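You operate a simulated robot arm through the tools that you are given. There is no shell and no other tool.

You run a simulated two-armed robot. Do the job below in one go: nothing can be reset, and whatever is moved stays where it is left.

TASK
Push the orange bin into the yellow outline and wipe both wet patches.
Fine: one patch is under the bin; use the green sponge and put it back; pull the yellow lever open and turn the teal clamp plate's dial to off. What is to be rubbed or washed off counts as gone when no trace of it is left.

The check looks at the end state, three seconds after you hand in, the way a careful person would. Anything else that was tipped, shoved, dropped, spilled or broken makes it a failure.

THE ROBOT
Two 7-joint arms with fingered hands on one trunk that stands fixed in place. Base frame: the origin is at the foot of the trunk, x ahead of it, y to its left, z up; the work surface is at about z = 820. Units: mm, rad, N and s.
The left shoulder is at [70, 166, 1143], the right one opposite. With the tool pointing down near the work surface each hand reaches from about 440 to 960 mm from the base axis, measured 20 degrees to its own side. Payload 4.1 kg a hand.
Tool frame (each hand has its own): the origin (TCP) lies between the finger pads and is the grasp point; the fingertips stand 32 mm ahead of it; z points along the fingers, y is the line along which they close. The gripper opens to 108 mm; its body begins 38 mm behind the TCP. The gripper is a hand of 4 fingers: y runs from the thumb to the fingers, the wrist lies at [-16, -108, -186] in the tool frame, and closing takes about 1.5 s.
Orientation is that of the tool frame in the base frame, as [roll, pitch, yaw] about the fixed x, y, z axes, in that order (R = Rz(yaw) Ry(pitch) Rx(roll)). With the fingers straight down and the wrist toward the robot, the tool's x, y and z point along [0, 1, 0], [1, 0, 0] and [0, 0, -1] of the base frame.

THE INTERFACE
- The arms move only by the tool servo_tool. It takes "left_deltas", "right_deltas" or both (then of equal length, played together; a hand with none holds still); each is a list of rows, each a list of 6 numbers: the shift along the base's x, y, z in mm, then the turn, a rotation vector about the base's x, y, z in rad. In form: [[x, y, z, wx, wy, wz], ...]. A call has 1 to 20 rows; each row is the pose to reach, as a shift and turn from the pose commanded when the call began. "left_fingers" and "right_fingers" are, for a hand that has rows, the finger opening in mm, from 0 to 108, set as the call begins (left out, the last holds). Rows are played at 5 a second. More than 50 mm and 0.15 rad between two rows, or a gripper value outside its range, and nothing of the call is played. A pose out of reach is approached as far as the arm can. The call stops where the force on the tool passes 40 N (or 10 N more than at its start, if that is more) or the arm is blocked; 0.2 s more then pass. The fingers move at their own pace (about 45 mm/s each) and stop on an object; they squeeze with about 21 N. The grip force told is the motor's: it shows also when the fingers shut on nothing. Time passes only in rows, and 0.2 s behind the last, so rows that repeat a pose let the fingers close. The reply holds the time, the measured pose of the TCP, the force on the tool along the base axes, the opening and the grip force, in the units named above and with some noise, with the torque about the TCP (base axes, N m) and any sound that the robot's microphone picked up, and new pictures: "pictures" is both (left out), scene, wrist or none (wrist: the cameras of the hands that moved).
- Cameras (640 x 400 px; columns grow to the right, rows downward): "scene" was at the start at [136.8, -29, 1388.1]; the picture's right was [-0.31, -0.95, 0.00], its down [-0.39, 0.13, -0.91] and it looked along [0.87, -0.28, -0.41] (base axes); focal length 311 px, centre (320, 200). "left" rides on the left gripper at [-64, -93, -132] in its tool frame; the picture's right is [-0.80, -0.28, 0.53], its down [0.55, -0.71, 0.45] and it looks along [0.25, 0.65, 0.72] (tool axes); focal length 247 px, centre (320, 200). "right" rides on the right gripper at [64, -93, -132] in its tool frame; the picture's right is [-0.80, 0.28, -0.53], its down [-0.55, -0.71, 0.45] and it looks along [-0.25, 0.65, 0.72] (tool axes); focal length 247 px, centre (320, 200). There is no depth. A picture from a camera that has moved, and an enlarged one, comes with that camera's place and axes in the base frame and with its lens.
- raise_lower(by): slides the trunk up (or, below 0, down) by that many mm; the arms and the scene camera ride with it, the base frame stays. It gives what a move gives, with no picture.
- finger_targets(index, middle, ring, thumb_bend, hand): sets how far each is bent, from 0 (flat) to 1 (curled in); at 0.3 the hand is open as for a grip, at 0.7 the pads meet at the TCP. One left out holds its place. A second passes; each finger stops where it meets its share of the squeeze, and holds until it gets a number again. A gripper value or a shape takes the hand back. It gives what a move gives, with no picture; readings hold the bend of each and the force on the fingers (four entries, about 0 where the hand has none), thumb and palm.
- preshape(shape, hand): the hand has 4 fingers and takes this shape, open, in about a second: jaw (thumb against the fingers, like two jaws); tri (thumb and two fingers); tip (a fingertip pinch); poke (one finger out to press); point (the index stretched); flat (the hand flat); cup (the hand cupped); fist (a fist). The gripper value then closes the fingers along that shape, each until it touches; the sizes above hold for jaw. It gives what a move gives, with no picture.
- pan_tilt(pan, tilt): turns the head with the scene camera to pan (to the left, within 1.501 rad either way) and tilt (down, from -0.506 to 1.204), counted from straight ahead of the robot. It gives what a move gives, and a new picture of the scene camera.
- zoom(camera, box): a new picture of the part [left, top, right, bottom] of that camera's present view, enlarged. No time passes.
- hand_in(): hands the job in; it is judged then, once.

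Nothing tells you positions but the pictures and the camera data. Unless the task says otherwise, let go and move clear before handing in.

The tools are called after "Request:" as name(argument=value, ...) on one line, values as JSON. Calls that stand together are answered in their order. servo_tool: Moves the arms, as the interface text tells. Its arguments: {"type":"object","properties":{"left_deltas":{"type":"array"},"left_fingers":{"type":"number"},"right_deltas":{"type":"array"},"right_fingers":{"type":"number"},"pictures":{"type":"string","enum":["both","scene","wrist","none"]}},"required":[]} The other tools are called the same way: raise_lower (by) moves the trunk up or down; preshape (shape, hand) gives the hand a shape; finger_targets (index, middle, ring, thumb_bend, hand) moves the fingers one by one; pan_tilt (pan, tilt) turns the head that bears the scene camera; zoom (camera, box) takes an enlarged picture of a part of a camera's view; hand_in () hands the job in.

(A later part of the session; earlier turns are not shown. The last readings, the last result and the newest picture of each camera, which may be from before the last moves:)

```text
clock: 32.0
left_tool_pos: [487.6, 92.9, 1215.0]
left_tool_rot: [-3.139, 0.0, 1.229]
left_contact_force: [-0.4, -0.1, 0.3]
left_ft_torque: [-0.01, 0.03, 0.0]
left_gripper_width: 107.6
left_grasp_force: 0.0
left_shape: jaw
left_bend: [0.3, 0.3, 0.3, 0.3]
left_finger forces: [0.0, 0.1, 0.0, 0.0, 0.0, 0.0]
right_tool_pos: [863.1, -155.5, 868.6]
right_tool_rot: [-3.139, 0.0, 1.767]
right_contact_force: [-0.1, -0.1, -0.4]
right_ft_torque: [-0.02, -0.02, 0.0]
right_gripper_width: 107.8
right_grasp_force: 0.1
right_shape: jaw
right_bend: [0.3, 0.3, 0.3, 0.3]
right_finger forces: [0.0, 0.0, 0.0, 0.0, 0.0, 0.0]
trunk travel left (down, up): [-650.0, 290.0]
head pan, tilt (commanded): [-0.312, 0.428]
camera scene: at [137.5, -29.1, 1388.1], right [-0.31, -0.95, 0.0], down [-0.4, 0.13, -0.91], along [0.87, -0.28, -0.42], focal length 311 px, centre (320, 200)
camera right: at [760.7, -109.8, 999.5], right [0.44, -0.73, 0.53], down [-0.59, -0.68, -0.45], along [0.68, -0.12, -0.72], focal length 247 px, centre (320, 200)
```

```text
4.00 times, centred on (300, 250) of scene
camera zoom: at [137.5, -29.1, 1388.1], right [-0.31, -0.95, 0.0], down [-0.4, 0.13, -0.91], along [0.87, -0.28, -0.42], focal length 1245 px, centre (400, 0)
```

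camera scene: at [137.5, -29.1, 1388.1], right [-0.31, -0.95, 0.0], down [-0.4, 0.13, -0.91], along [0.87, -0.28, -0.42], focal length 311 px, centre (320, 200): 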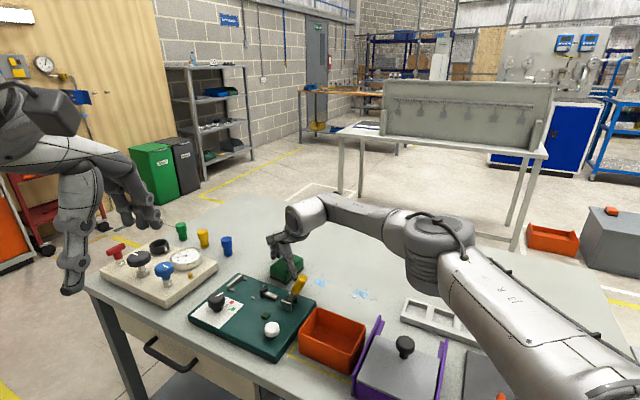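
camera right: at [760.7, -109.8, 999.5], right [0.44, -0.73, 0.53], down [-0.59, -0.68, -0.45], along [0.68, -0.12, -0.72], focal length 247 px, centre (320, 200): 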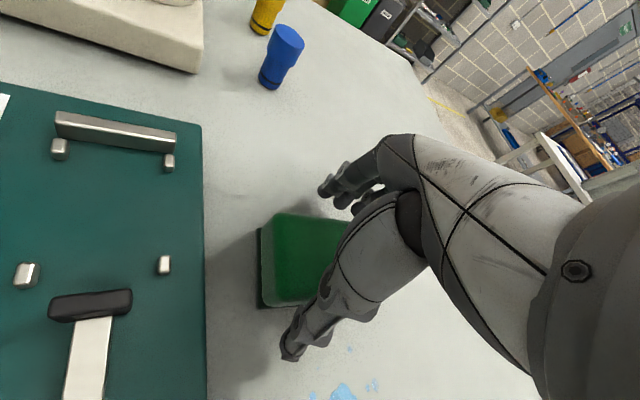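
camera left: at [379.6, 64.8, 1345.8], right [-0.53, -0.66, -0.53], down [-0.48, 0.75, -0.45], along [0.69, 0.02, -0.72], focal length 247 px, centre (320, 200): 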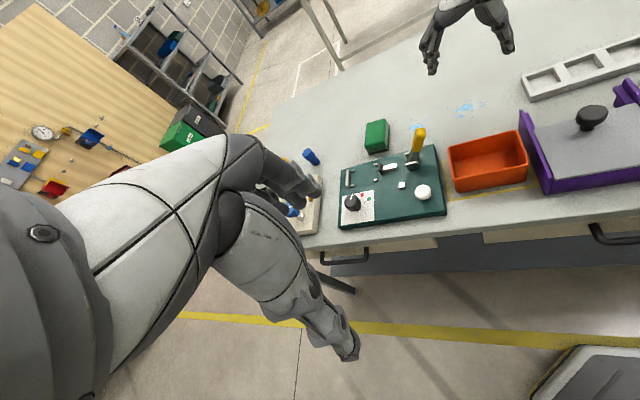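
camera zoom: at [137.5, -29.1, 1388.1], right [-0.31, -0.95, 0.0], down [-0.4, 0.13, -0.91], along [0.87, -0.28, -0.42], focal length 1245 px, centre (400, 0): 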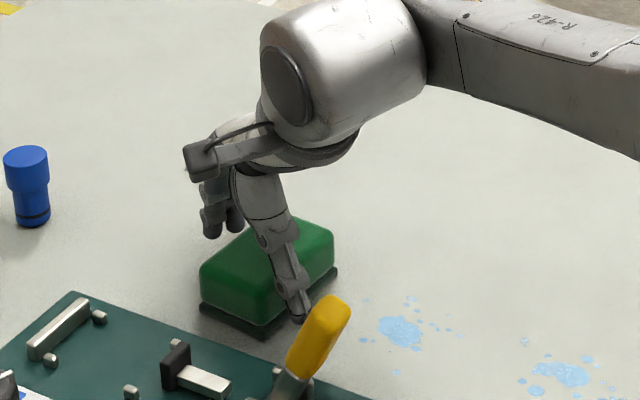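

The thumb and fingers straddle the sponge with clearance. Closing on it now.

Request:
servo_tool(right_deltas=[[0, 0, 0, 0, 0, 0], [0, 0, 0, 0, 0, 0], [0, 0, 0, 0, 0, 0], [0, 0, 0, 0, 0, 0], [0, 0, 0, 0, 0, 0], [0, 0, 0, 0, 0, 0], [0, 0, 0, 0, 0, 0]], right_fingers=40, pictures="both")

Request:
zoom(camera="right", box=[200, 140, 400, 400])

Request:
zoom(camera="scene", box=[250, 200, 350, 300])

```text
clock: 33.6
left_tool_pos: [488.0, 94.7, 1214.9]
left_tool_rot: [-3.141, 0.0, 1.229]
left_contact_force: [0.1, 0.2, -0.5]
left_ft_torque: [0.01, 0.01, -0.03]
left_gripper_width: 108.0
left_grasp_force: 0.2
left_shape: jaw
left_bend: [0.3, 0.3, 0.3, 0.3]
left_finger forces: [0.0, 0.0, 0.0, 0.0, 0.0, 0.0]
right_tool_pos: [864.0, -155.3, 869.4]
right_tool_rot: [-3.142, 0.003, 1.769]
right_contact_force: [0.1, 0.2, -0.6]
right_ft_torque: [0.01, -0.01, -0.01]
right_gripper_width: 55.7
right_grasp_force: 21.4
right_shape: jaw
right_bend: [0.74, 0.45, 0.39, 0.68]
right_finger forces: [10.8, 5.5, 2.5, 0.0, 18.7, 0.0]
trunk travel left (down, up): [-650.0, 290.0]
head pan, tilt (commanded): [-0.312, 0.428]
camera scene: at [137.1, -28.9, 1388.1], right [-0.31, -0.95, 0.0], down [-0.39, 0.13, -0.91], along [0.87, -0.28, -0.41], focal length 311 px, centre (320, 200)
camera right: at [760.3, -109.4, 1000.1], right [0.44, -0.73, 0.53], down [-0.58, -0.68, -0.45], along [0.68, -0.12, -0.72], focal length 247 px, centre (320, 200)
```

scene: 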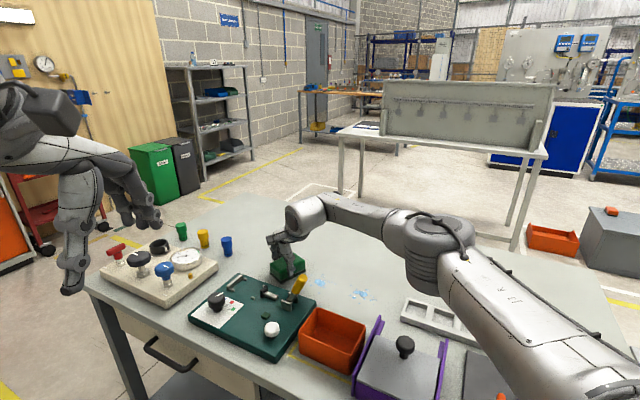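
right: 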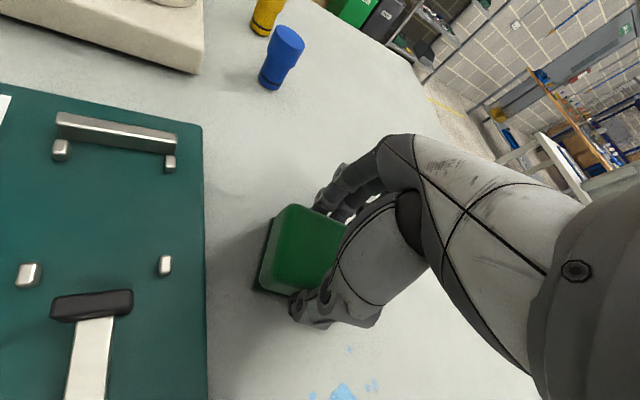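

```text
1.54 times, centred on (300, 270) of right
camera zoom: at [760.3, -109.4, 1000.1], right [0.44, -0.73, 0.53], down [-0.58, -0.68, -0.45], along [0.68, -0.12, -0.72], focal length 380 px, centre (351, 92)
```

zoom: 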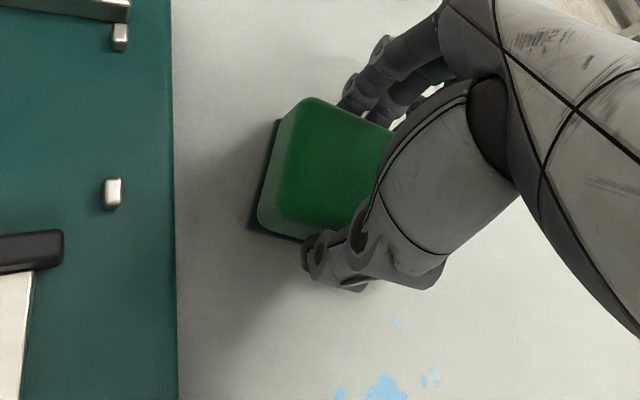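

```text
4.00 times, centred on (300, 250) of scene
camera zoom: at [137.1, -28.9, 1388.1], right [-0.31, -0.95, 0.0], down [-0.39, 0.13, -0.91], along [0.87, -0.28, -0.41], focal length 1245 px, centre (400, 0)
```

zoom: 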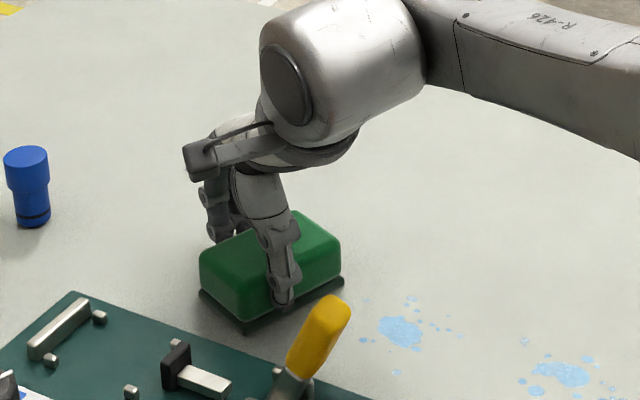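

The dark base turned together with the sponge, so it may be part of it. I'll lift a little to find out.

Request:
servo_tool(right_deltas=[[0, 0, 8, 0, 0, 0], [0, 0, 16, 0, 0, 0], [0, 0, 24, 0, 0, 0], [0, 0, 32, 0, 0, 0], [0, 0, 32, 0, 0, 0]], pictures="both")

Request:
zoom(camera="right", box=[200, 140, 400, 400])

Request:
zoom(camera="scene", box=[250, 200, 350, 300])

```text
clock: 34.8
left_tool_pos: [487.2, 94.4, 1216.0]
left_tool_rot: [-3.141, 0.001, 1.228]
left_contact_force: [0.3, -0.1, -0.8]
left_ft_torque: [0.0, -0.01, 0.02]
left_gripper_width: 107.6
left_grasp_force: 0.1
left_shape: jaw
left_bend: [0.3, 0.3, 0.3, 0.3]
left_finger forces: [0.0, 0.0, 0.0, 0.1, 0.1, 0.0]
right_tool_pos: [865.5, -154.8, 901.7]
right_tool_rot: [-3.139, 0.002, 1.769]
right_contact_force: [0.1, -0.1, -0.2]
right_ft_torque: [-0.03, 0.03, 0.0]
right_gripper_width: 55.8
right_grasp_force: 20.7
right_shape: jaw
right_bend: [0.74, 0.45, 0.39, 0.68]
right_finger forces: [10.8, 5.4, 2.5, 0.0, 18.8, 0.0]
trunk travel left (down, up): [-650.0, 290.0]
head pan, tilt (commanded): [-0.312, 0.428]
camera scene: at [137.3, -28.9, 1388.1], right [-0.31, -0.95, 0.0], down [-0.4, 0.13, -0.91], along [0.87, -0.28, -0.42], focal length 311 px, centre (320, 200)
camera right: at [761.2, -109.8, 1032.4], right [0.44, -0.73, 0.53], down [-0.58, -0.68, -0.45], along [0.68, -0.12, -0.72], focal length 247 px, centre (320, 200)
```

scene: 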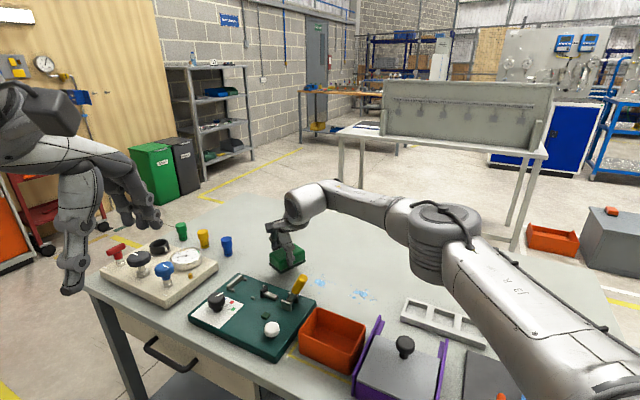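
right: 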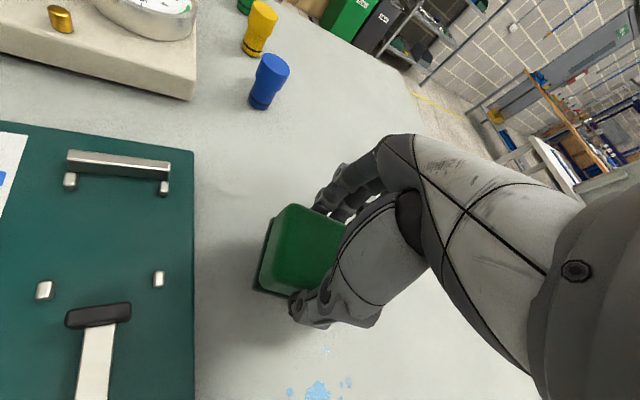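

```text
1.54 times, centred on (300, 270) of right
camera zoom: at [761.2, -109.8, 1032.4], right [0.44, -0.73, 0.53], down [-0.58, -0.68, -0.45], along [0.68, -0.12, -0.72], focal length 380 px, centre (351, 92)
```

zoom: 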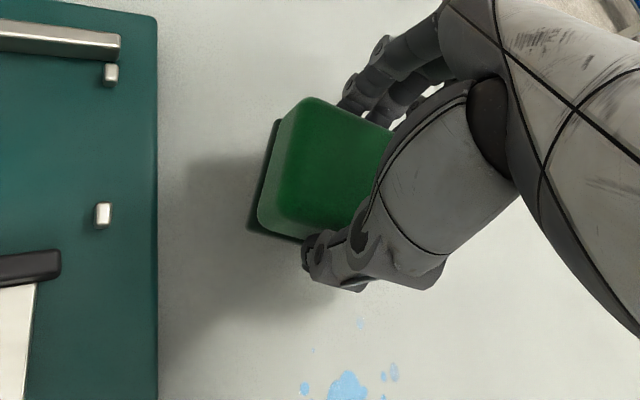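

```text
4.00 times, centred on (300, 250) of scene
camera zoom: at [137.3, -28.9, 1388.1], right [-0.31, -0.95, 0.0], down [-0.4, 0.13, -0.91], along [0.87, -0.28, -0.42], focal length 1245 px, centre (400, 0)
```

zoom: 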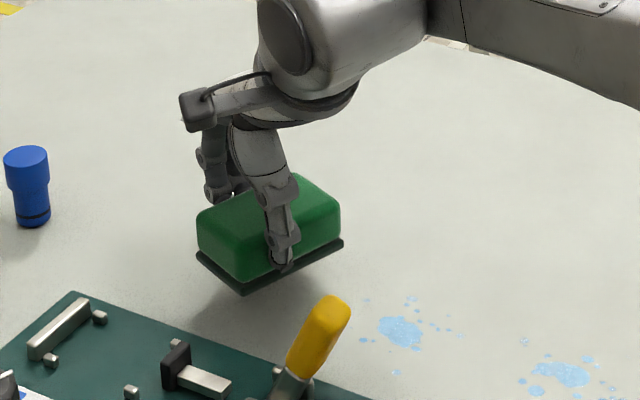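

The dark base is simply part of the sponge, so "back" means its original spot, centre (864.5, -164). In hand it has turned about 14°. Next I'll carry it over patch 1 and lower it to the table, watching the force.

Request:
servo_tool(right_deltas=[[-6, -14, 0, 0, 0, 0], [-14, -34, 0, 0, 0, 0], [-23.5, -54, 0, 0, 0, 0], [-23.5, -54, -16, 0, 0, 0], [-23.5, -54, -28, 0, 0, 0], [-23.5, -54, -31, 0, 0, 0], [-23.5, -54, -33, 0, 0, 0]], pictures="wrist")

```text
clock: 36.4
left_tool_pos: [487.6, 94.8, 1215.1]
left_tool_rot: [3.139, 0.0, 1.229]
left_contact_force: [1.6, 0.2, -0.1]
left_ft_torque: [0.01, 0.01, 0.0]
left_gripper_width: 107.8
left_grasp_force: 0.0
left_shape: jaw
left_bend: [0.3, 0.3, 0.3, 0.3]
left_finger forces: [0.0, 0.1, 0.0, 0.0, 0.0, 0.0]
right_tool_pos: [839.2, -208.2, 867.5]
right_tool_rot: [-3.14, 0.002, 1.77]
right_contact_force: [0.2, 0.1, 0.2]
right_ft_torque: [-0.02, -0.02, -0.01]
right_gripper_width: 55.8
right_grasp_force: 21.0
right_shape: jaw
right_bend: [0.74, 0.45, 0.39, 0.68]
right_finger forces: [10.8, 5.5, 2.6, 0.0, 18.9, 0.0]
trunk travel left (down, up): [-650.0, 290.0]
head pan, tilt (commanded): [-0.312, 0.428]
camera right: at [735.8, -163.9, 999.7], right [0.44, -0.73, 0.53], down [-0.58, -0.68, -0.45], along [0.69, -0.12, -0.72], focal length 247 px, centre (320, 200)
```

right: 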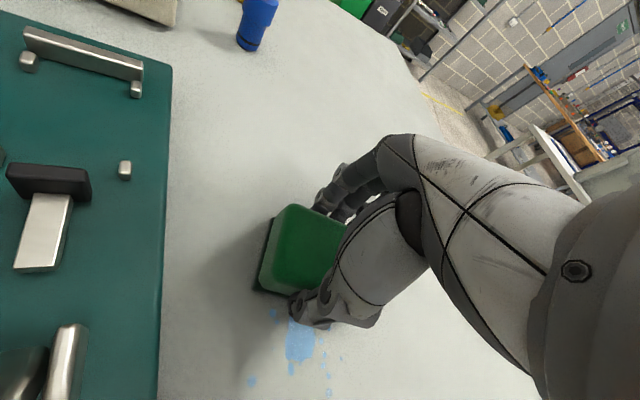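

No contact yet. I'll lower by millimetres until the force rises.

Request:
servo_tool(right_deltas=[[0, 0, -1, 0, 0, 0], [0, 0, -2, 0, 0, 0], [0, 0, -3, 0, 0, 0], [0, 0, -3, 0, 0, 0]], pictures="none")

```text
clock: 37.4
left_tool_pos: [486.4, 94.6, 1216.6]
left_tool_rot: [3.141, 0.0, 1.229]
left_contact_force: [0.1, -0.3, -0.7]
left_ft_torque: [-0.04, 0.0, -0.01]
left_gripper_width: 107.9
left_grasp_force: 0.1
left_shape: jaw
left_bend: [0.3, 0.3, 0.3, 0.3]
left_finger forces: [0.0, 0.0, 0.1, 0.0, 0.1, 0.1]
right_tool_pos: [839.3, -208.9, 867.2]
right_tool_rot: [3.14, 0.001, 1.77]
right_contact_force: [1.9, -1.2, 12.5]
right_ft_torque: [-0.11, -0.04, 0.03]
right_gripper_width: 55.8
right_grasp_force: 21.0
right_shape: jaw
right_bend: [0.74, 0.45, 0.39, 0.68]
right_finger forces: [11.8, 6.3, 3.0, 0.1, 19.9, 0.1]
trunk travel left (down, up): [-650.0, 290.0]
head pan, tilt (commanded): [-0.312, 0.428]
```

Contact is about 12 N, which is good wiping pressure. Now I'll wipe patch 1 with three overlapping strokes.

Request:
servo_tool(right_deltas=[[-15, -6.6, 0, 0, 0, 0], [-30, -13.3, 0, 0, 0, 0], [-45, -19.9, 0, 0, 0, 0], [-60, -26.5, 0, 0, 0, 0], [-75, -33.2, 0, 0, 0, 0], [-90, -39.8, 0, 0, 0, 0], [-86.8, -47.1, 0, 0, 0, 0], [-71.8, -40.5, 0, 0, 0, 0], [-56.8, -33.8, 0, 0, 0, 0], [-41.8, -27.2, 0, 0, 0, 0], [-26.8, -20.6, 0, 0, 0, 0], [-11.8, -13.9, 0, 0, 0, 0], [3.2, -7.3, 0, 0, 0, 0], [-3.2, 7.3, 0, 0, 0, 0], [-18.2, 0.7, 0, 0, 0, 0], [-33.2, -6, 0, 0, 0, 0], [-48.2, -12.6, 0, 0, 0, 0], [-63.2, -19.2, 0, 0, 0, 0], [-78.2, -25.9, 0, 0, 0, 0], [-93.2, -32.5, 0, 0, 0, 0]], pictures="both")

```text
clock: 41.6
left_tool_pos: [486.1, 95.8, 1215.1]
left_tool_rot: [3.14, -0.001, 1.229]
left_contact_force: [0.2, -1.0, -0.5]
left_ft_torque: [-0.04, 0.02, -0.03]
left_gripper_width: 107.9
left_grasp_force: 0.1
left_shape: jaw
left_bend: [0.3, 0.3, 0.3, 0.3]
left_finger forces: [0.0, 0.0, 0.0, 0.0, 0.1, 0.0]
right_tool_pos: [745.3, -240.7, 866.4]
right_tool_rot: [3.139, 0.002, 1.77]
right_contact_force: [7.1, 4.9, 19.4]
right_ft_torque: [0.05, -0.36, 0.04]
right_gripper_width: 56.4
right_grasp_force: 20.6
right_shape: jaw
right_bend: [0.74, 0.43, 0.38, 0.7]
right_finger forces: [14.9, 8.2, 3.4, 0.0, 18.3, 0.1]
trunk travel left (down, up): [-650.0, 290.0]
head pan, tilt (commanded): [-0.312, 0.428]
camera scene: at [134.7, -27.8, 1388.5], right [-0.31, -0.95, 0.0], down [-0.39, 0.13, -0.91], along [0.87, -0.28, -0.41], focal length 311 px, centre (320, 200)
camera right: at [641.7, -195.3, 997.3], right [0.43, -0.73, 0.53], down [-0.58, -0.68, -0.45], along [0.69, -0.12, -0.72], focal length 247 px, centre (320, 200)
```

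scene: 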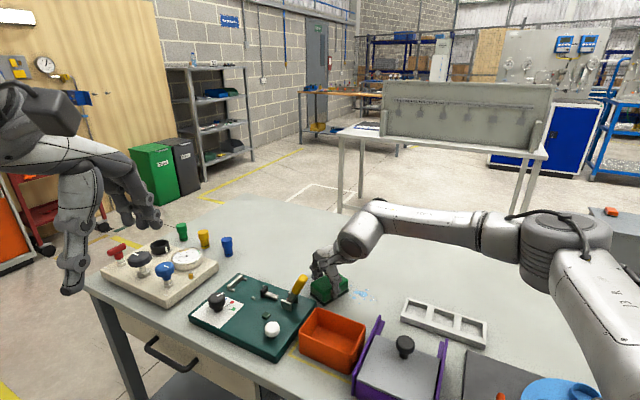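
right: 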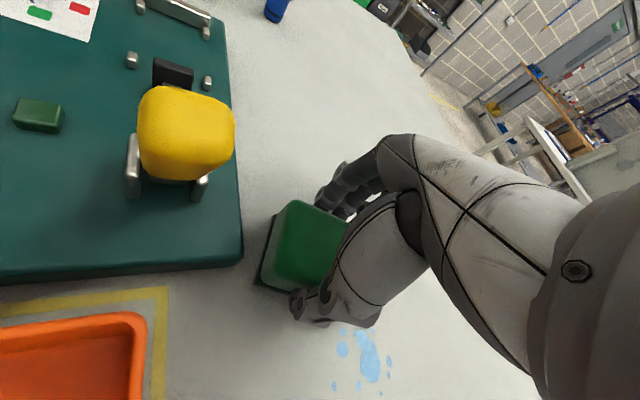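

Patch 1 has been wiped over. I'll keep the sponge down and do the same over patch 2, at about (724, -330), staying clear of the rail end and the white frame.

Request:
servo_tool(right_deltas=[[6, -17, 0.5, 0, 0, 0], [12, -34, 0.5, 0, 0, 0], [18.4, -51.7, 0.5, 0, 0, 0], [4.7, -57.7, 0.5, 0, 0, 0], [-9.1, -63.7, 0.5, 0, 0, 0], [-22.9, -69.6, 0.5, 0, 0, 0], [-36.6, -75.6, 0.5, 0, 0, 0], [-50.4, -81.6, 0.5, 0, 0, 0], [-64.1, -87.6, 0.5, 0, 0, 0], [-67.3, -80.3, 0.5, 0, 0, 0], [-53.6, -74.3, 0.5, 0, 0, 0], [-39.8, -68.3, 0.5, 0, 0, 0], [-26.1, -62.4, 0.5, 0, 0, 0], [-12.3, -56.4, 0.5, 0, 0, 0], [1.4, -50.4, 0.5, 0, 0, 0], [15.2, -44.4, 0.5, 0, 0, 0], [21.6, -59.1, 0.5, 0, 0, 0], [-5.9, -71, 0.5, 0, 0, 0], [-33.4, -83, 0.5, 0, 0, 0], [-60.9, -95, 0.5, 0, 0, 0]], pictures="both")

Request:
zoom(camera="scene", box=[280, 230, 440, 330])

```text
clock: 45.8
left_tool_pos: [486.5, 93.9, 1216.2]
left_tool_rot: [3.139, -0.001, 1.23]
left_contact_force: [-0.7, 0.8, 0.6]
left_ft_torque: [0.04, -0.02, -0.01]
left_gripper_width: 107.9
left_grasp_force: 0.1
left_shape: jaw
left_bend: [0.3, 0.3, 0.3, 0.3]
left_finger forces: [0.1, 0.0, 0.0, 0.1, 0.0, 0.0]
right_tool_pos: [686.1, -338.4, 866.9]
right_tool_rot: [3.141, 0.003, 1.768]
right_contact_force: [2.9, 0.7, 7.5]
right_ft_torque: [0.01, -0.09, 0.0]
right_gripper_width: 55.5
right_grasp_force: 20.7
right_shape: jaw
right_bend: [0.74, 0.45, 0.4, 0.69]
right_finger forces: [13.2, 6.6, 3.1, 0.1, 19.4, 0.0]
trunk travel left (down, up): [-650.0, 290.0]
head pan, tilt (commanded): [-0.312, 0.428]
camera scene: at [135.2, -28.8, 1388.4], right [-0.31, -0.95, 0.0], down [-0.39, 0.13, -0.91], along [0.87, -0.28, -0.41], focal length 311 px, centre (320, 200)
camera right: at [582.1, -292.9, 997.8], right [0.43, -0.73, 0.53], down [-0.58, -0.68, -0.45], along [0.69, -0.12, -0.72], focal length 247 px, centre (320, 200)
```

scene: 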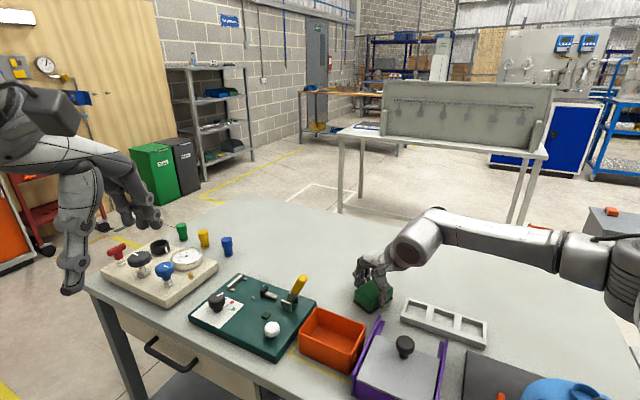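
right: 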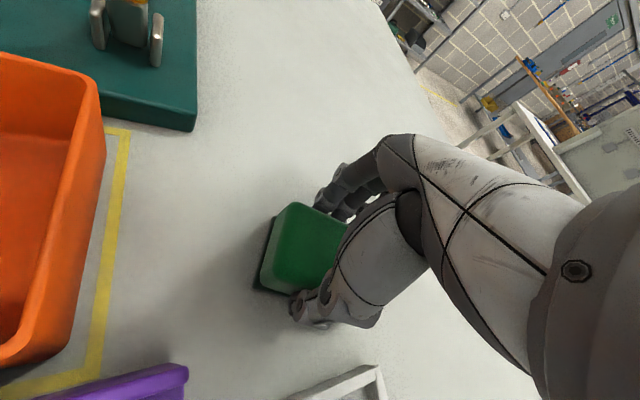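

```text
4.00 times, centred on (360, 280) of scene
camera zoom: at [135.2, -28.8, 1388.4], right [-0.31, -0.95, 0.0], down [-0.39, 0.13, -0.91], along [0.87, -0.28, -0.41], focal length 1245 px, centre (160, -120)
```

zoom: 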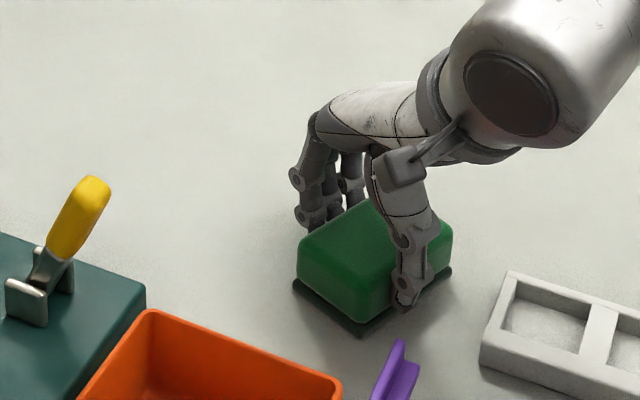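

Both patches look gone. I'll lift the sponge straight up and inspect the table closely for traces.

Request:
servo_tool(right_deltas=[[0, 0, 20, 0, 0, 0], [0, 0, 50, 0, 0, 0], [20, 25, 60, 0, 0, 0], [45, 55, 60, 0, 0, 0], [75, 85, 60, 0, 0, 0], [105, 115, 60, 0, 0, 0], [135, 145, 60, 0, 0, 0], [160, 170, 60, 0, 0, 0], [175, 184, 60, 0, 0, 0], [175, 184, 60, 0, 0, 0]], pictures="both")

Request:
zoom(camera="scene", box=[290, 240, 410, 315])

Request:
zoom(camera="left", box=[370, 60, 530, 160])

```text
clock: 48.0
left_tool_pos: [487.7, 93.6, 1215.3]
left_tool_rot: [-3.141, 0.002, 1.228]
left_contact_force: [-0.1, 0.0, -0.3]
left_ft_torque: [0.0, 0.04, -0.01]
left_gripper_width: 107.8
left_grasp_force: 0.1
left_shape: jaw
left_bend: [0.3, 0.3, 0.3, 0.3]
left_finger forces: [0.0, 0.1, 0.0, 0.0, 0.1, 0.1]
right_tool_pos: [862.6, -152.4, 925.5]
right_tool_rot: [-3.139, 0.002, 1.769]
right_contact_force: [-0.9, -0.2, -0.2]
right_ft_torque: [-0.03, 0.0, -0.02]
right_gripper_width: 55.4
right_grasp_force: 20.8
right_shape: jaw
right_bend: [0.74, 0.45, 0.4, 0.69]
right_finger forces: [11.8, 5.5, 2.6, 0.0, 19.9, 0.0]
trunk travel left (down, up): [-650.0, 290.0]
head pan, tilt (commanded): [-0.312, 0.428]
camera scene: at [136.8, -29.5, 1388.1], right [-0.31, -0.95, 0.0], down [-0.39, 0.13, -0.91], along [0.87, -0.28, -0.41], focal length 311 px, centre (320, 200)
camera right: at [759.6, -107.3, 1057.1], right [0.43, -0.73, 0.53], down [-0.58, -0.68, -0.45], along [0.69, -0.12, -0.72], focal length 247 px, centre (320, 200)
```

scene: 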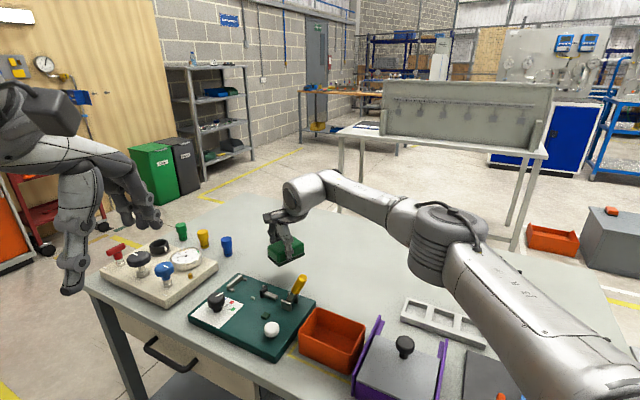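
right: 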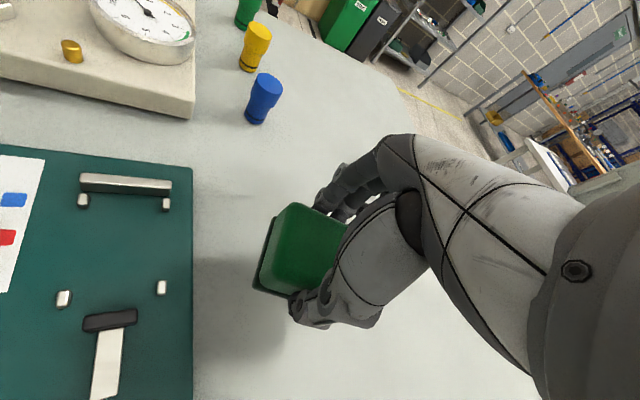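

```text
5.33 times, centred on (350, 278) of scene
camera zoom: at [136.8, -29.5, 1388.1], right [-0.31, -0.95, 0.0], down [-0.39, 0.13, -0.91], along [0.87, -0.28, -0.41], focal length 1660 px, centre (160, -213)
```

zoom: 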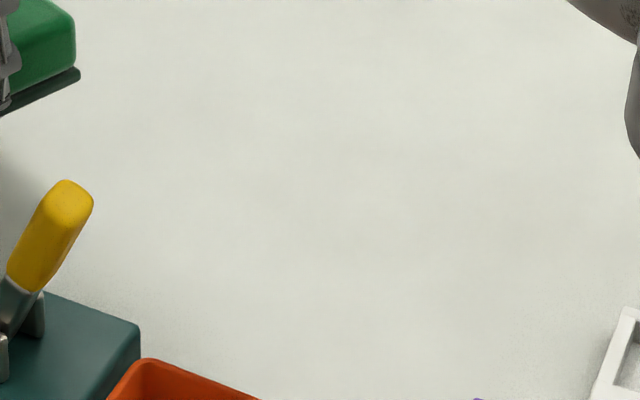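

```text
4.00 times, centred on (450, 110) of left
camera zoom: at [379.4, 63.6, 1345.9], right [-0.53, -0.66, -0.53], down [-0.48, 0.75, -0.45], along [0.7, 0.02, -0.72], focal length 988 px, centre (-200, 560)
```

zoom: 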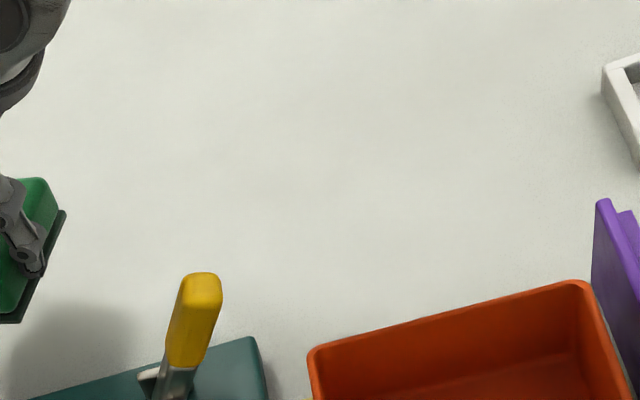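

The table is clean at both spots. Before putting the sponge back, I'll measure how it sits in the hand now.

Request:
zoom(camera="right", box=[200, 140, 400, 400])

Request:
zoom(camera="scene", box=[250, 200, 350, 280])

```text
1.54 times, centred on (300, 270) of right
camera zoom: at [759.6, -107.3, 1057.1], right [0.43, -0.73, 0.53], down [-0.58, -0.68, -0.45], along [0.69, -0.12, -0.72], focal length 380 px, centre (351, 92)
```

zoom: 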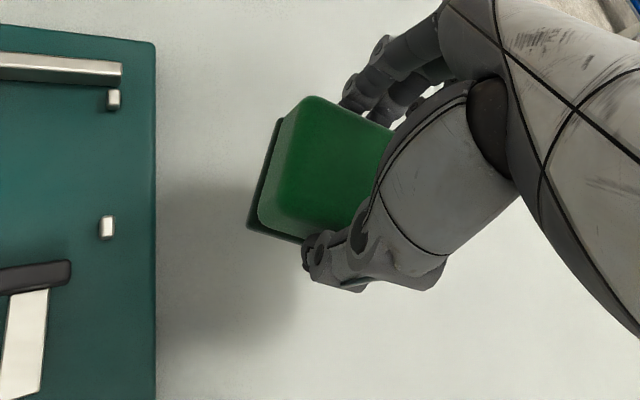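

```text
5.00 times, centred on (300, 240) of scene
camera zoom: at [136.8, -29.5, 1388.1], right [-0.31, -0.95, 0.0], down [-0.39, 0.13, -0.91], along [0.87, -0.28, -0.41], focal length 1556 px, centre (420, 0)
```

zoom: 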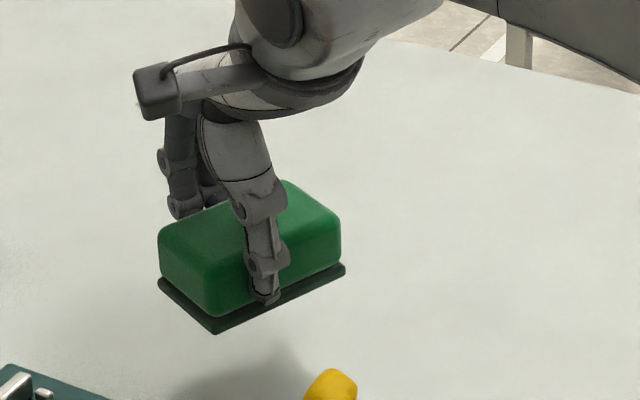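

The sponge hasn't moved in the grip: it sits at about 23° against the original 37.7°. I'll set it down at its original centre. Then I'll free the middle and ring fingers so the thumb and index pinch turns it back to about 38–40°.

Request:
servo_tool(right_deltas=[[-3, 0.4, -15, 0, 0, 0], [-5.6, 0.7, -30, 0, 0, 0], [-5.6, 0.7, -45, 0, 0, 0], [-5.6, 0.7, -54, 0, 0, 0], [-5.6, 0.7, -57, 0, 0, 0], [-5.6, 0.7, -58.5, 0, 0, 0], [-5.6, 0.7, -58.5, 0, 0, 0]], pictures="none")

```text
clock: 49.6
left_tool_pos: [488.1, 92.6, 1215.1]
left_tool_rot: [-3.142, 0.001, 1.229]
left_contact_force: [-0.2, -0.6, 0.1]
left_ft_torque: [0.01, -0.02, 0.01]
left_gripper_width: 107.8
left_grasp_force: 0.1
left_shape: jaw
left_bend: [0.3, 0.3, 0.3, 0.3]
left_finger forces: [0.0, 0.0, 0.0, 0.0, 0.0, 0.0]
right_tool_pos: [854.9, -153.2, 865.7]
right_tool_rot: [-3.14, 0.002, 1.769]
right_contact_force: [-0.4, -0.6, 0.4]
right_ft_torque: [0.04, 0.01, -0.01]
right_gripper_width: 55.8
right_grasp_force: 21.5
right_shape: jaw
right_bend: [0.74, 0.45, 0.4, 0.69]
right_finger forces: [11.8, 5.4, 2.6, 0.1, 19.9, 0.1]
trunk travel left (down, up): [-650.0, 290.0]
head pan, tilt (commanded): [-0.312, 0.428]
```

Request:
servo_tool(right_deltas=[[0, 0, -1, 0, 0, 0], [0, 0, -1.5, 0, 0, 0], [0, 0, -1.5, 0, 0, 0]], pictures="none")

```text
clock: 50.4
left_tool_pos: [487.7, 94.3, 1215.6]
left_tool_rot: [-3.14, 0.001, 1.229]
left_contact_force: [-0.2, -0.6, -0.1]
left_ft_torque: [0.02, 0.0, 0.02]
left_gripper_width: 107.8
left_grasp_force: 0.1
left_shape: jaw
left_bend: [0.3, 0.3, 0.3, 0.3]
left_finger forces: [0.0, 0.1, 0.0, 0.1, 0.0, 0.0]
right_tool_pos: [855.2, -152.0, 867.1]
right_tool_rot: [-3.141, 0.0, 1.77]
right_contact_force: [1.2, -1.2, 4.1]
right_ft_torque: [-0.03, -0.07, 0.0]
right_gripper_width: 55.5
right_grasp_force: 21.3
right_shape: jaw
right_bend: [0.74, 0.45, 0.4, 0.69]
right_finger forces: [12.4, 5.9, 2.7, 0.1, 19.5, 0.0]
trunk travel left (down, up): [-650.0, 290.0]
head pan, tilt (commanded): [-0.312, 0.428]
```

The sponge is on the table with light contact. I'll release the middle and ring fingers, keeping thumb and index.

Request:
finger_targets(hand="right", middle=0.3, ring=0.3)

Request:
zoom(camera="right", box=[200, 140, 400, 400])

Request:
zoom(camera="scene", box=[250, 220, 350, 300])

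```text
clock: 51.4
left_tool_pos: [486.6, 93.8, 1214.8]
left_tool_rot: [-3.141, 0.0, 1.23]
left_contact_force: [-0.5, -0.2, -0.2]
left_ft_torque: [0.0, -0.01, 0.0]
left_gripper_width: 107.9
left_grasp_force: 0.0
left_shape: jaw
left_bend: [0.3, 0.3, 0.3, 0.3]
left_finger forces: [0.1, 0.0, 0.1, 0.0, 0.0, 0.0]
right_tool_pos: [853.3, -153.2, 867.2]
right_tool_rot: [-3.14, 0.002, 1.77]
right_contact_force: [-0.7, -1.7, 4.9]
right_ft_torque: [-0.01, -0.05, 0.01]
right_gripper_width: 54.8
right_grasp_force: 16.2
right_shape: fingers
right_bend: [0.74, 0.3, 0.3, 0.7]
right_finger forces: [15.3, 0.1, 0.1, 0.0, 17.1, 0.1]
trunk travel left (down, up): [-650.0, 290.0]
head pan, tilt (commanded): [-0.312, 0.428]
```

```text
1.54 times, centred on (300, 270) of right
camera zoom: at [750.9, -107.5, 998.3], right [0.43, -0.73, 0.53], down [-0.58, -0.68, -0.45], along [0.69, -0.12, -0.72], focal length 380 px, centre (351, 92)
```

zoom: 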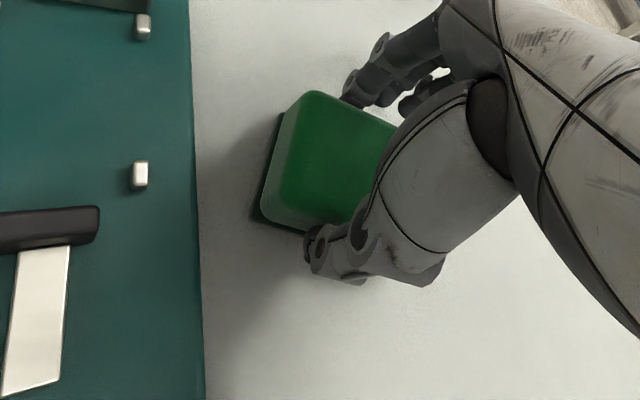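

```text
5.00 times, centred on (300, 260) of scene
camera zoom: at [135.9, -28.9, 1388.2], right [-0.31, -0.95, 0.0], down [-0.39, 0.13, -0.91], along [0.87, -0.28, -0.41], focal length 1556 px, centre (420, -100)
```

zoom: 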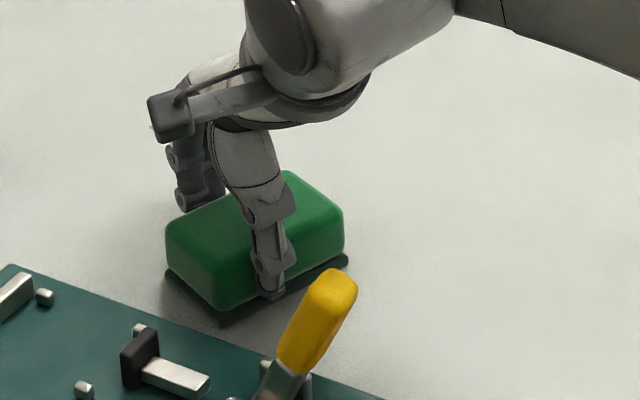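

The pinch held by friction without turning the sponge. So I'll back the thumb off and use the index alone to push the left end of the sponge back, which turns it counter-clockwise.

Request:
finger_targets(hand="right", thumb_bend=0.52, middle=0.2, ring=0.15)

Request:
finger_targets(hand="right", index=0.84)

Request:
zoom(camera="right", box=[200, 140, 400, 400])

Request:
zoom(camera="scene", box=[250, 220, 350, 300])

```text
clock: 52.4
left_tool_pos: [487.9, 94.7, 1215.9]
left_tool_rot: [3.14, 0.001, 1.229]
left_contact_force: [-1.4, 0.0, -0.2]
left_ft_torque: [0.0, -0.02, -0.02]
left_gripper_width: 107.9
left_grasp_force: 0.0
left_shape: jaw
left_bend: [0.3, 0.3, 0.3, 0.3]
left_finger forces: [0.0, 0.1, 0.1, 0.1, 0.0, 0.0]
right_tool_pos: [854.7, -150.6, 867.4]
right_tool_rot: [3.139, 0.002, 1.769]
right_contact_force: [5.2, 2.4, 8.2]
right_ft_torque: [0.04, 0.0, -0.01]
right_gripper_width: 57.6
right_grasp_force: 10.7
right_shape: fingers
right_bend: [0.74, 0.2, 0.15, 0.48]
right_finger forces: [11.6, 0.0, 0.0, 0.0, 9.2, 0.0]
trunk travel left (down, up): [-650.0, 290.0]
head pan, tilt (commanded): [-0.312, 0.428]
```

```text
clock: 53.4
left_tool_pos: [487.6, 93.5, 1216.7]
left_tool_rot: [3.141, 0.001, 1.228]
left_contact_force: [0.4, -0.5, 0.4]
left_ft_torque: [0.07, 0.04, 0.0]
left_gripper_width: 107.8
left_grasp_force: 0.0
left_shape: jaw
left_bend: [0.3, 0.3, 0.3, 0.3]
left_finger forces: [0.0, 0.0, 0.0, 0.1, 0.0, 0.0]
right_tool_pos: [852.8, -152.5, 866.7]
right_tool_rot: [-3.14, 0.003, 1.767]
right_contact_force: [1.3, 0.1, 7.9]
right_ft_torque: [0.05, 0.05, -0.12]
right_gripper_width: 57.9
right_grasp_force: 8.7
right_shape: fingers
right_bend: [0.74, 0.2, 0.15, 0.48]
right_finger forces: [8.3, 0.0, 0.0, 0.0, 8.6, 0.0]
trunk travel left (down, up): [-650.0, 290.0]
head pan, tilt (commanded): [-0.312, 0.428]
```

```text
1.54 times, centred on (300, 270) of right
camera zoom: at [750.8, -107.4, 998.4], right [0.43, -0.73, 0.53], down [-0.58, -0.68, -0.45], along [0.69, -0.12, -0.72], focal length 380 px, centre (351, 92)
```

zoom: 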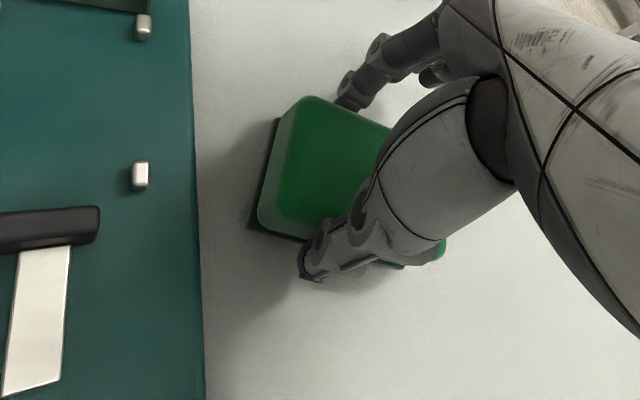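

```text
5.00 times, centred on (300, 260) of scene
camera zoom: at [135.8, -28.6, 1388.2], right [-0.31, -0.95, 0.0], down [-0.39, 0.13, -0.91], along [0.87, -0.28, -0.41], focal length 1556 px, centre (420, -100)
```

zoom: 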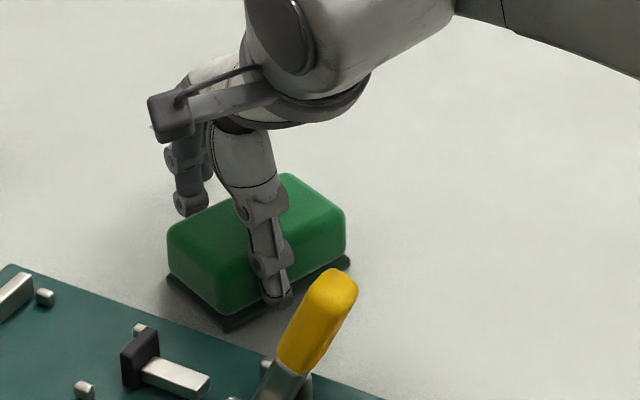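

Request:
finger_targets(hand="right", thumb_bend=0.3)

Request:
zoom(camera="right", box=[200, 140, 400, 400])

Request:
zoom(camera="scene", box=[250, 220, 350, 300])

```text
clock: 54.4
left_tool_pos: [487.8, 93.4, 1215.5]
left_tool_rot: [-3.142, 0.0, 1.228]
left_contact_force: [0.1, 0.0, -0.1]
left_ft_torque: [0.01, -0.01, -0.01]
left_gripper_width: 107.7
left_grasp_force: 0.1
left_shape: jaw
left_bend: [0.3, 0.3, 0.3, 0.3]
left_finger forces: [0.0, 0.0, 0.0, 0.0, 0.0, 0.0]
right_tool_pos: [853.6, -152.1, 864.5]
right_tool_rot: [-3.14, 0.004, 1.77]
right_contact_force: [-0.1, -0.3, -0.5]
right_ft_torque: [-0.02, 0.0, 0.01]
right_gripper_width: 67.9
right_grasp_force: 0.9
right_shape: fingers
right_bend: [0.75, 0.2, 0.15, 0.29]
right_finger forces: [0.6, 0.0, 0.0, 0.0, 0.7, 0.0]
trunk travel left (down, up): [-650.0, 290.0]
head pan, tilt (commanded): [-0.312, 0.428]
```

```text
1.54 times, centred on (300, 270) of right
camera zoom: at [751.6, -107.4, 997.5], right [0.44, -0.73, 0.53], down [-0.58, -0.68, -0.45], along [0.68, -0.12, -0.72], focal length 380 px, centre (351, 92)
```

zoom: 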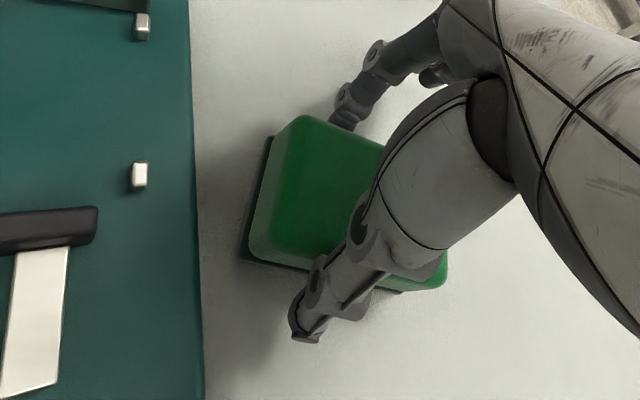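

```text
5.00 times, centred on (300, 260) of scene
camera zoom: at [136.9, -28.9, 1388.1], right [-0.31, -0.95, 0.0], down [-0.39, 0.13, -0.91], along [0.87, -0.28, -0.41], focal length 1556 px, centre (420, -100)
```

zoom: 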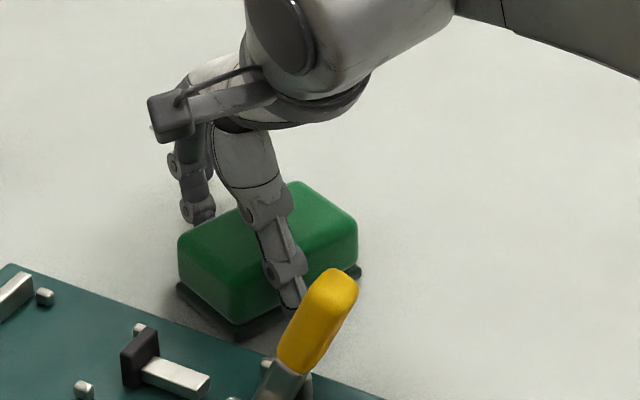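

The index only slid the sponge back without turning it; its centre is now about (848, -169). I'll open the hand, move the thumb to the near side just right of the sponge's centre, and push it forward, which should both turn it counter-clockwise and recentre it.

Request:
servo_tool(right_deltas=[[0, 0, 0, 0, 0, 0], [0, 0, 0, 0, 0, 0], [0, 0, 0, 0, 0, 0], [0, 0, 0, 0, 0, 0], [3, -7, 0, 0, 0, 0], [8, -14, 0, 0, 0, 0], [15.7, -21.5, 0, 0, 0, 0], [15.7, -21.5, 0, 0, 0, 0]], right_fingers=108, pictures="none")

Request:
zoom(camera="right", box=[200, 140, 400, 400])

Request:
zoom(camera="scene", box=[250, 220, 350, 300])

```text
clock: 56.2
left_tool_pos: [487.8, 93.6, 1215.0]
left_tool_rot: [3.141, 0.0, 1.228]
left_contact_force: [-0.1, 0.1, 0.5]
left_ft_torque: [-0.05, -0.02, 0.0]
left_gripper_width: 107.8
left_grasp_force: 0.1
left_shape: jaw
left_bend: [0.3, 0.3, 0.3, 0.3]
left_finger forces: [0.0, 0.0, 0.0, 0.1, 0.0, 0.1]
right_tool_pos: [862.7, -167.4, 866.0]
right_tool_rot: [-3.139, 0.003, 1.77]
right_contact_force: [-0.3, 0.6, -0.3]
right_ft_torque: [0.02, 0.0, 0.0]
right_gripper_width: 107.8
right_grasp_force: 0.1
right_shape: jaw
right_bend: [0.3, 0.3, 0.3, 0.3]
right_finger forces: [0.0, 0.1, 0.0, 0.0, 0.2, 0.0]
right hand out of reach, approached as far as the arm can: row 7, 8
trunk travel left (down, up): [-650.0, 290.0]
head pan, tilt (commanded): [-0.312, 0.428]
```

```text
1.54 times, centred on (300, 270) of right
camera zoom: at [759.3, -121.5, 997.7], right [0.44, -0.73, 0.53], down [-0.58, -0.68, -0.45], along [0.68, -0.12, -0.72], focal length 380 px, centre (351, 92)
```

zoom: 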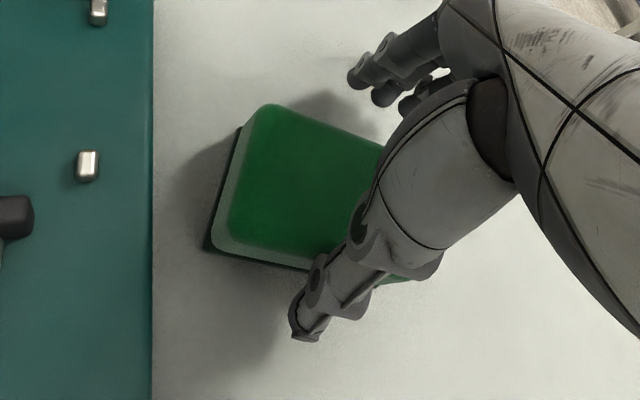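

```text
5.00 times, centred on (300, 260) of scene
camera zoom: at [137.0, -28.9, 1388.1], right [-0.31, -0.95, 0.0], down [-0.39, 0.13, -0.91], along [0.87, -0.28, -0.41], focal length 1556 px, centre (420, -100)
```

zoom: 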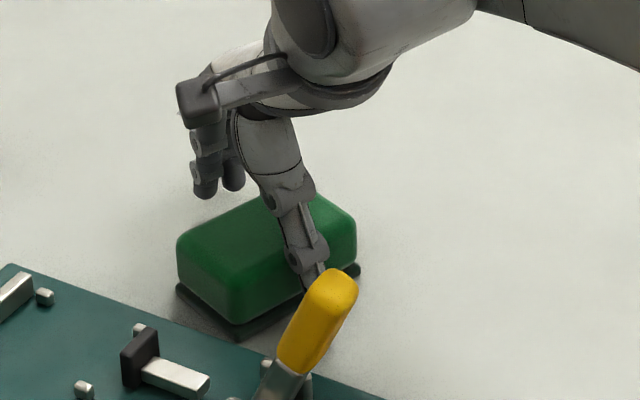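

I'm at the reach limit with this yaw. I'll straighten the yaw to 0, back off, and bring the thumb in part-way so it can push forward within reach.

Request:
servo_tool(right_deltas=[[-10, -5, 0, 0, 0, -0.05], [-18, -10, 0, 0, 0, -0.12], [-22.7, -14.6, 0, 0, 0, -0.197], [-22.7, -14.6, 0, 0, 0, -0.197]], pictures="none")

Request:
finger_targets(hand="right", index=0.2, middle=0.2, ring=0.2, thumb_bend=0.5)

Request:
zoom(camera="right", box=[150, 140, 400, 400])

Request:
zoom(camera="scene", box=[250, 220, 350, 300])

```text
clock: 57.2
left_tool_pos: [488.1, 93.0, 1215.3]
left_tool_rot: [3.142, 0.0, 1.229]
left_contact_force: [-0.8, -0.4, -0.2]
left_ft_torque: [0.01, 0.02, 0.0]
left_gripper_width: 107.7
left_grasp_force: 0.0
left_shape: jaw
left_bend: [0.3, 0.3, 0.3, 0.3]
left_finger forces: [0.0, 0.1, 0.0, 0.0, 0.1, 0.0]
right_tool_pos: [839.4, -180.2, 866.3]
right_tool_rot: [-3.14, 0.0, 1.571]
right_contact_force: [0.3, -0.3, -0.1]
right_ft_torque: [0.03, 0.01, -0.01]
right_gripper_width: 107.7
right_grasp_force: 0.0
right_shape: jaw
right_bend: [0.3, 0.3, 0.3, 0.3]
right_finger forces: [0.0, 0.0, 0.1, 0.0, 0.0, 0.0]
trunk travel left (down, up): [-650.0, 290.0]
head pan, tilt (commanded): [-0.312, 0.428]
```

```text
clock: 58.2
left_tool_pos: [487.4, 95.2, 1214.3]
left_tool_rot: [-3.141, 0.001, 1.229]
left_contact_force: [0.6, 0.5, 0.1]
left_ft_torque: [-0.01, -0.04, -0.02]
left_gripper_width: 107.7
left_grasp_force: 0.1
left_shape: jaw
left_bend: [0.3, 0.3, 0.3, 0.3]
left_finger forces: [0.0, 0.0, 0.0, 0.0, 0.0, 0.1]
right_tool_pos: [839.5, -180.3, 866.5]
right_tool_rot: [-3.141, 0.001, 1.573]
right_contact_force: [0.3, 0.0, -0.1]
right_ft_torque: [-0.01, -0.01, -0.01]
right_gripper_width: 98.8
right_grasp_force: 0.0
right_shape: fingers
right_bend: [0.2, 0.2, 0.2, 0.5]
right_finger forces: [0.0, 0.1, 0.1, 0.0, 0.0, 0.1]
trunk travel left (down, up): [-650.0, 290.0]
head pan, tilt (commanded): [-0.312, 0.428]
```

```text
1.54 times, centred on (275, 270) of right
camera zoom: at [747.3, -116.2, 998.0], right [0.28, -0.8, 0.53], down [-0.71, -0.55, -0.45], along [0.65, -0.25, -0.72], focal length 380 px, centre (389, 92)
```

zoom: 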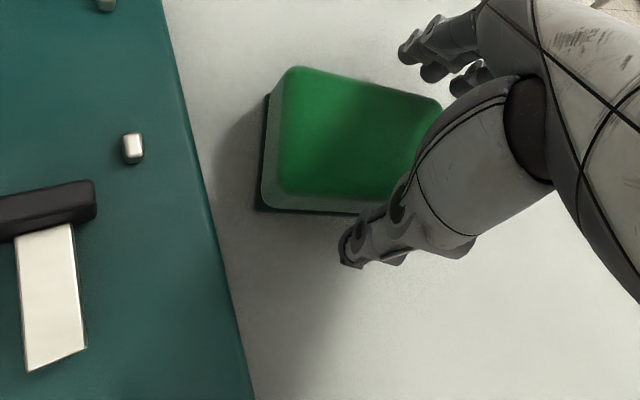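

```text
5.00 times, centred on (300, 260) of scene
camera zoom: at [137.0, -28.9, 1388.1], right [-0.31, -0.95, 0.0], down [-0.39, 0.13, -0.91], along [0.87, -0.28, -0.41], focal length 1556 px, centre (420, -100)
```

zoom: 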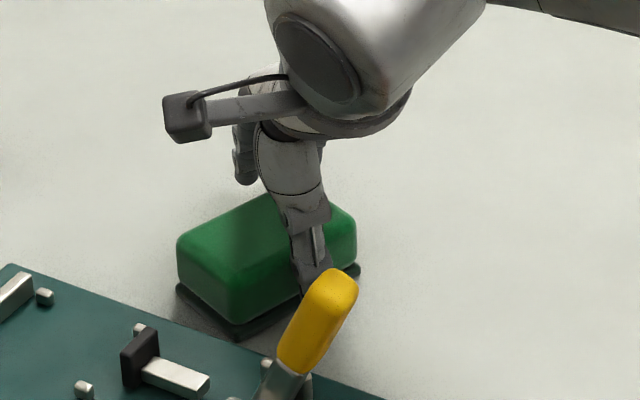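

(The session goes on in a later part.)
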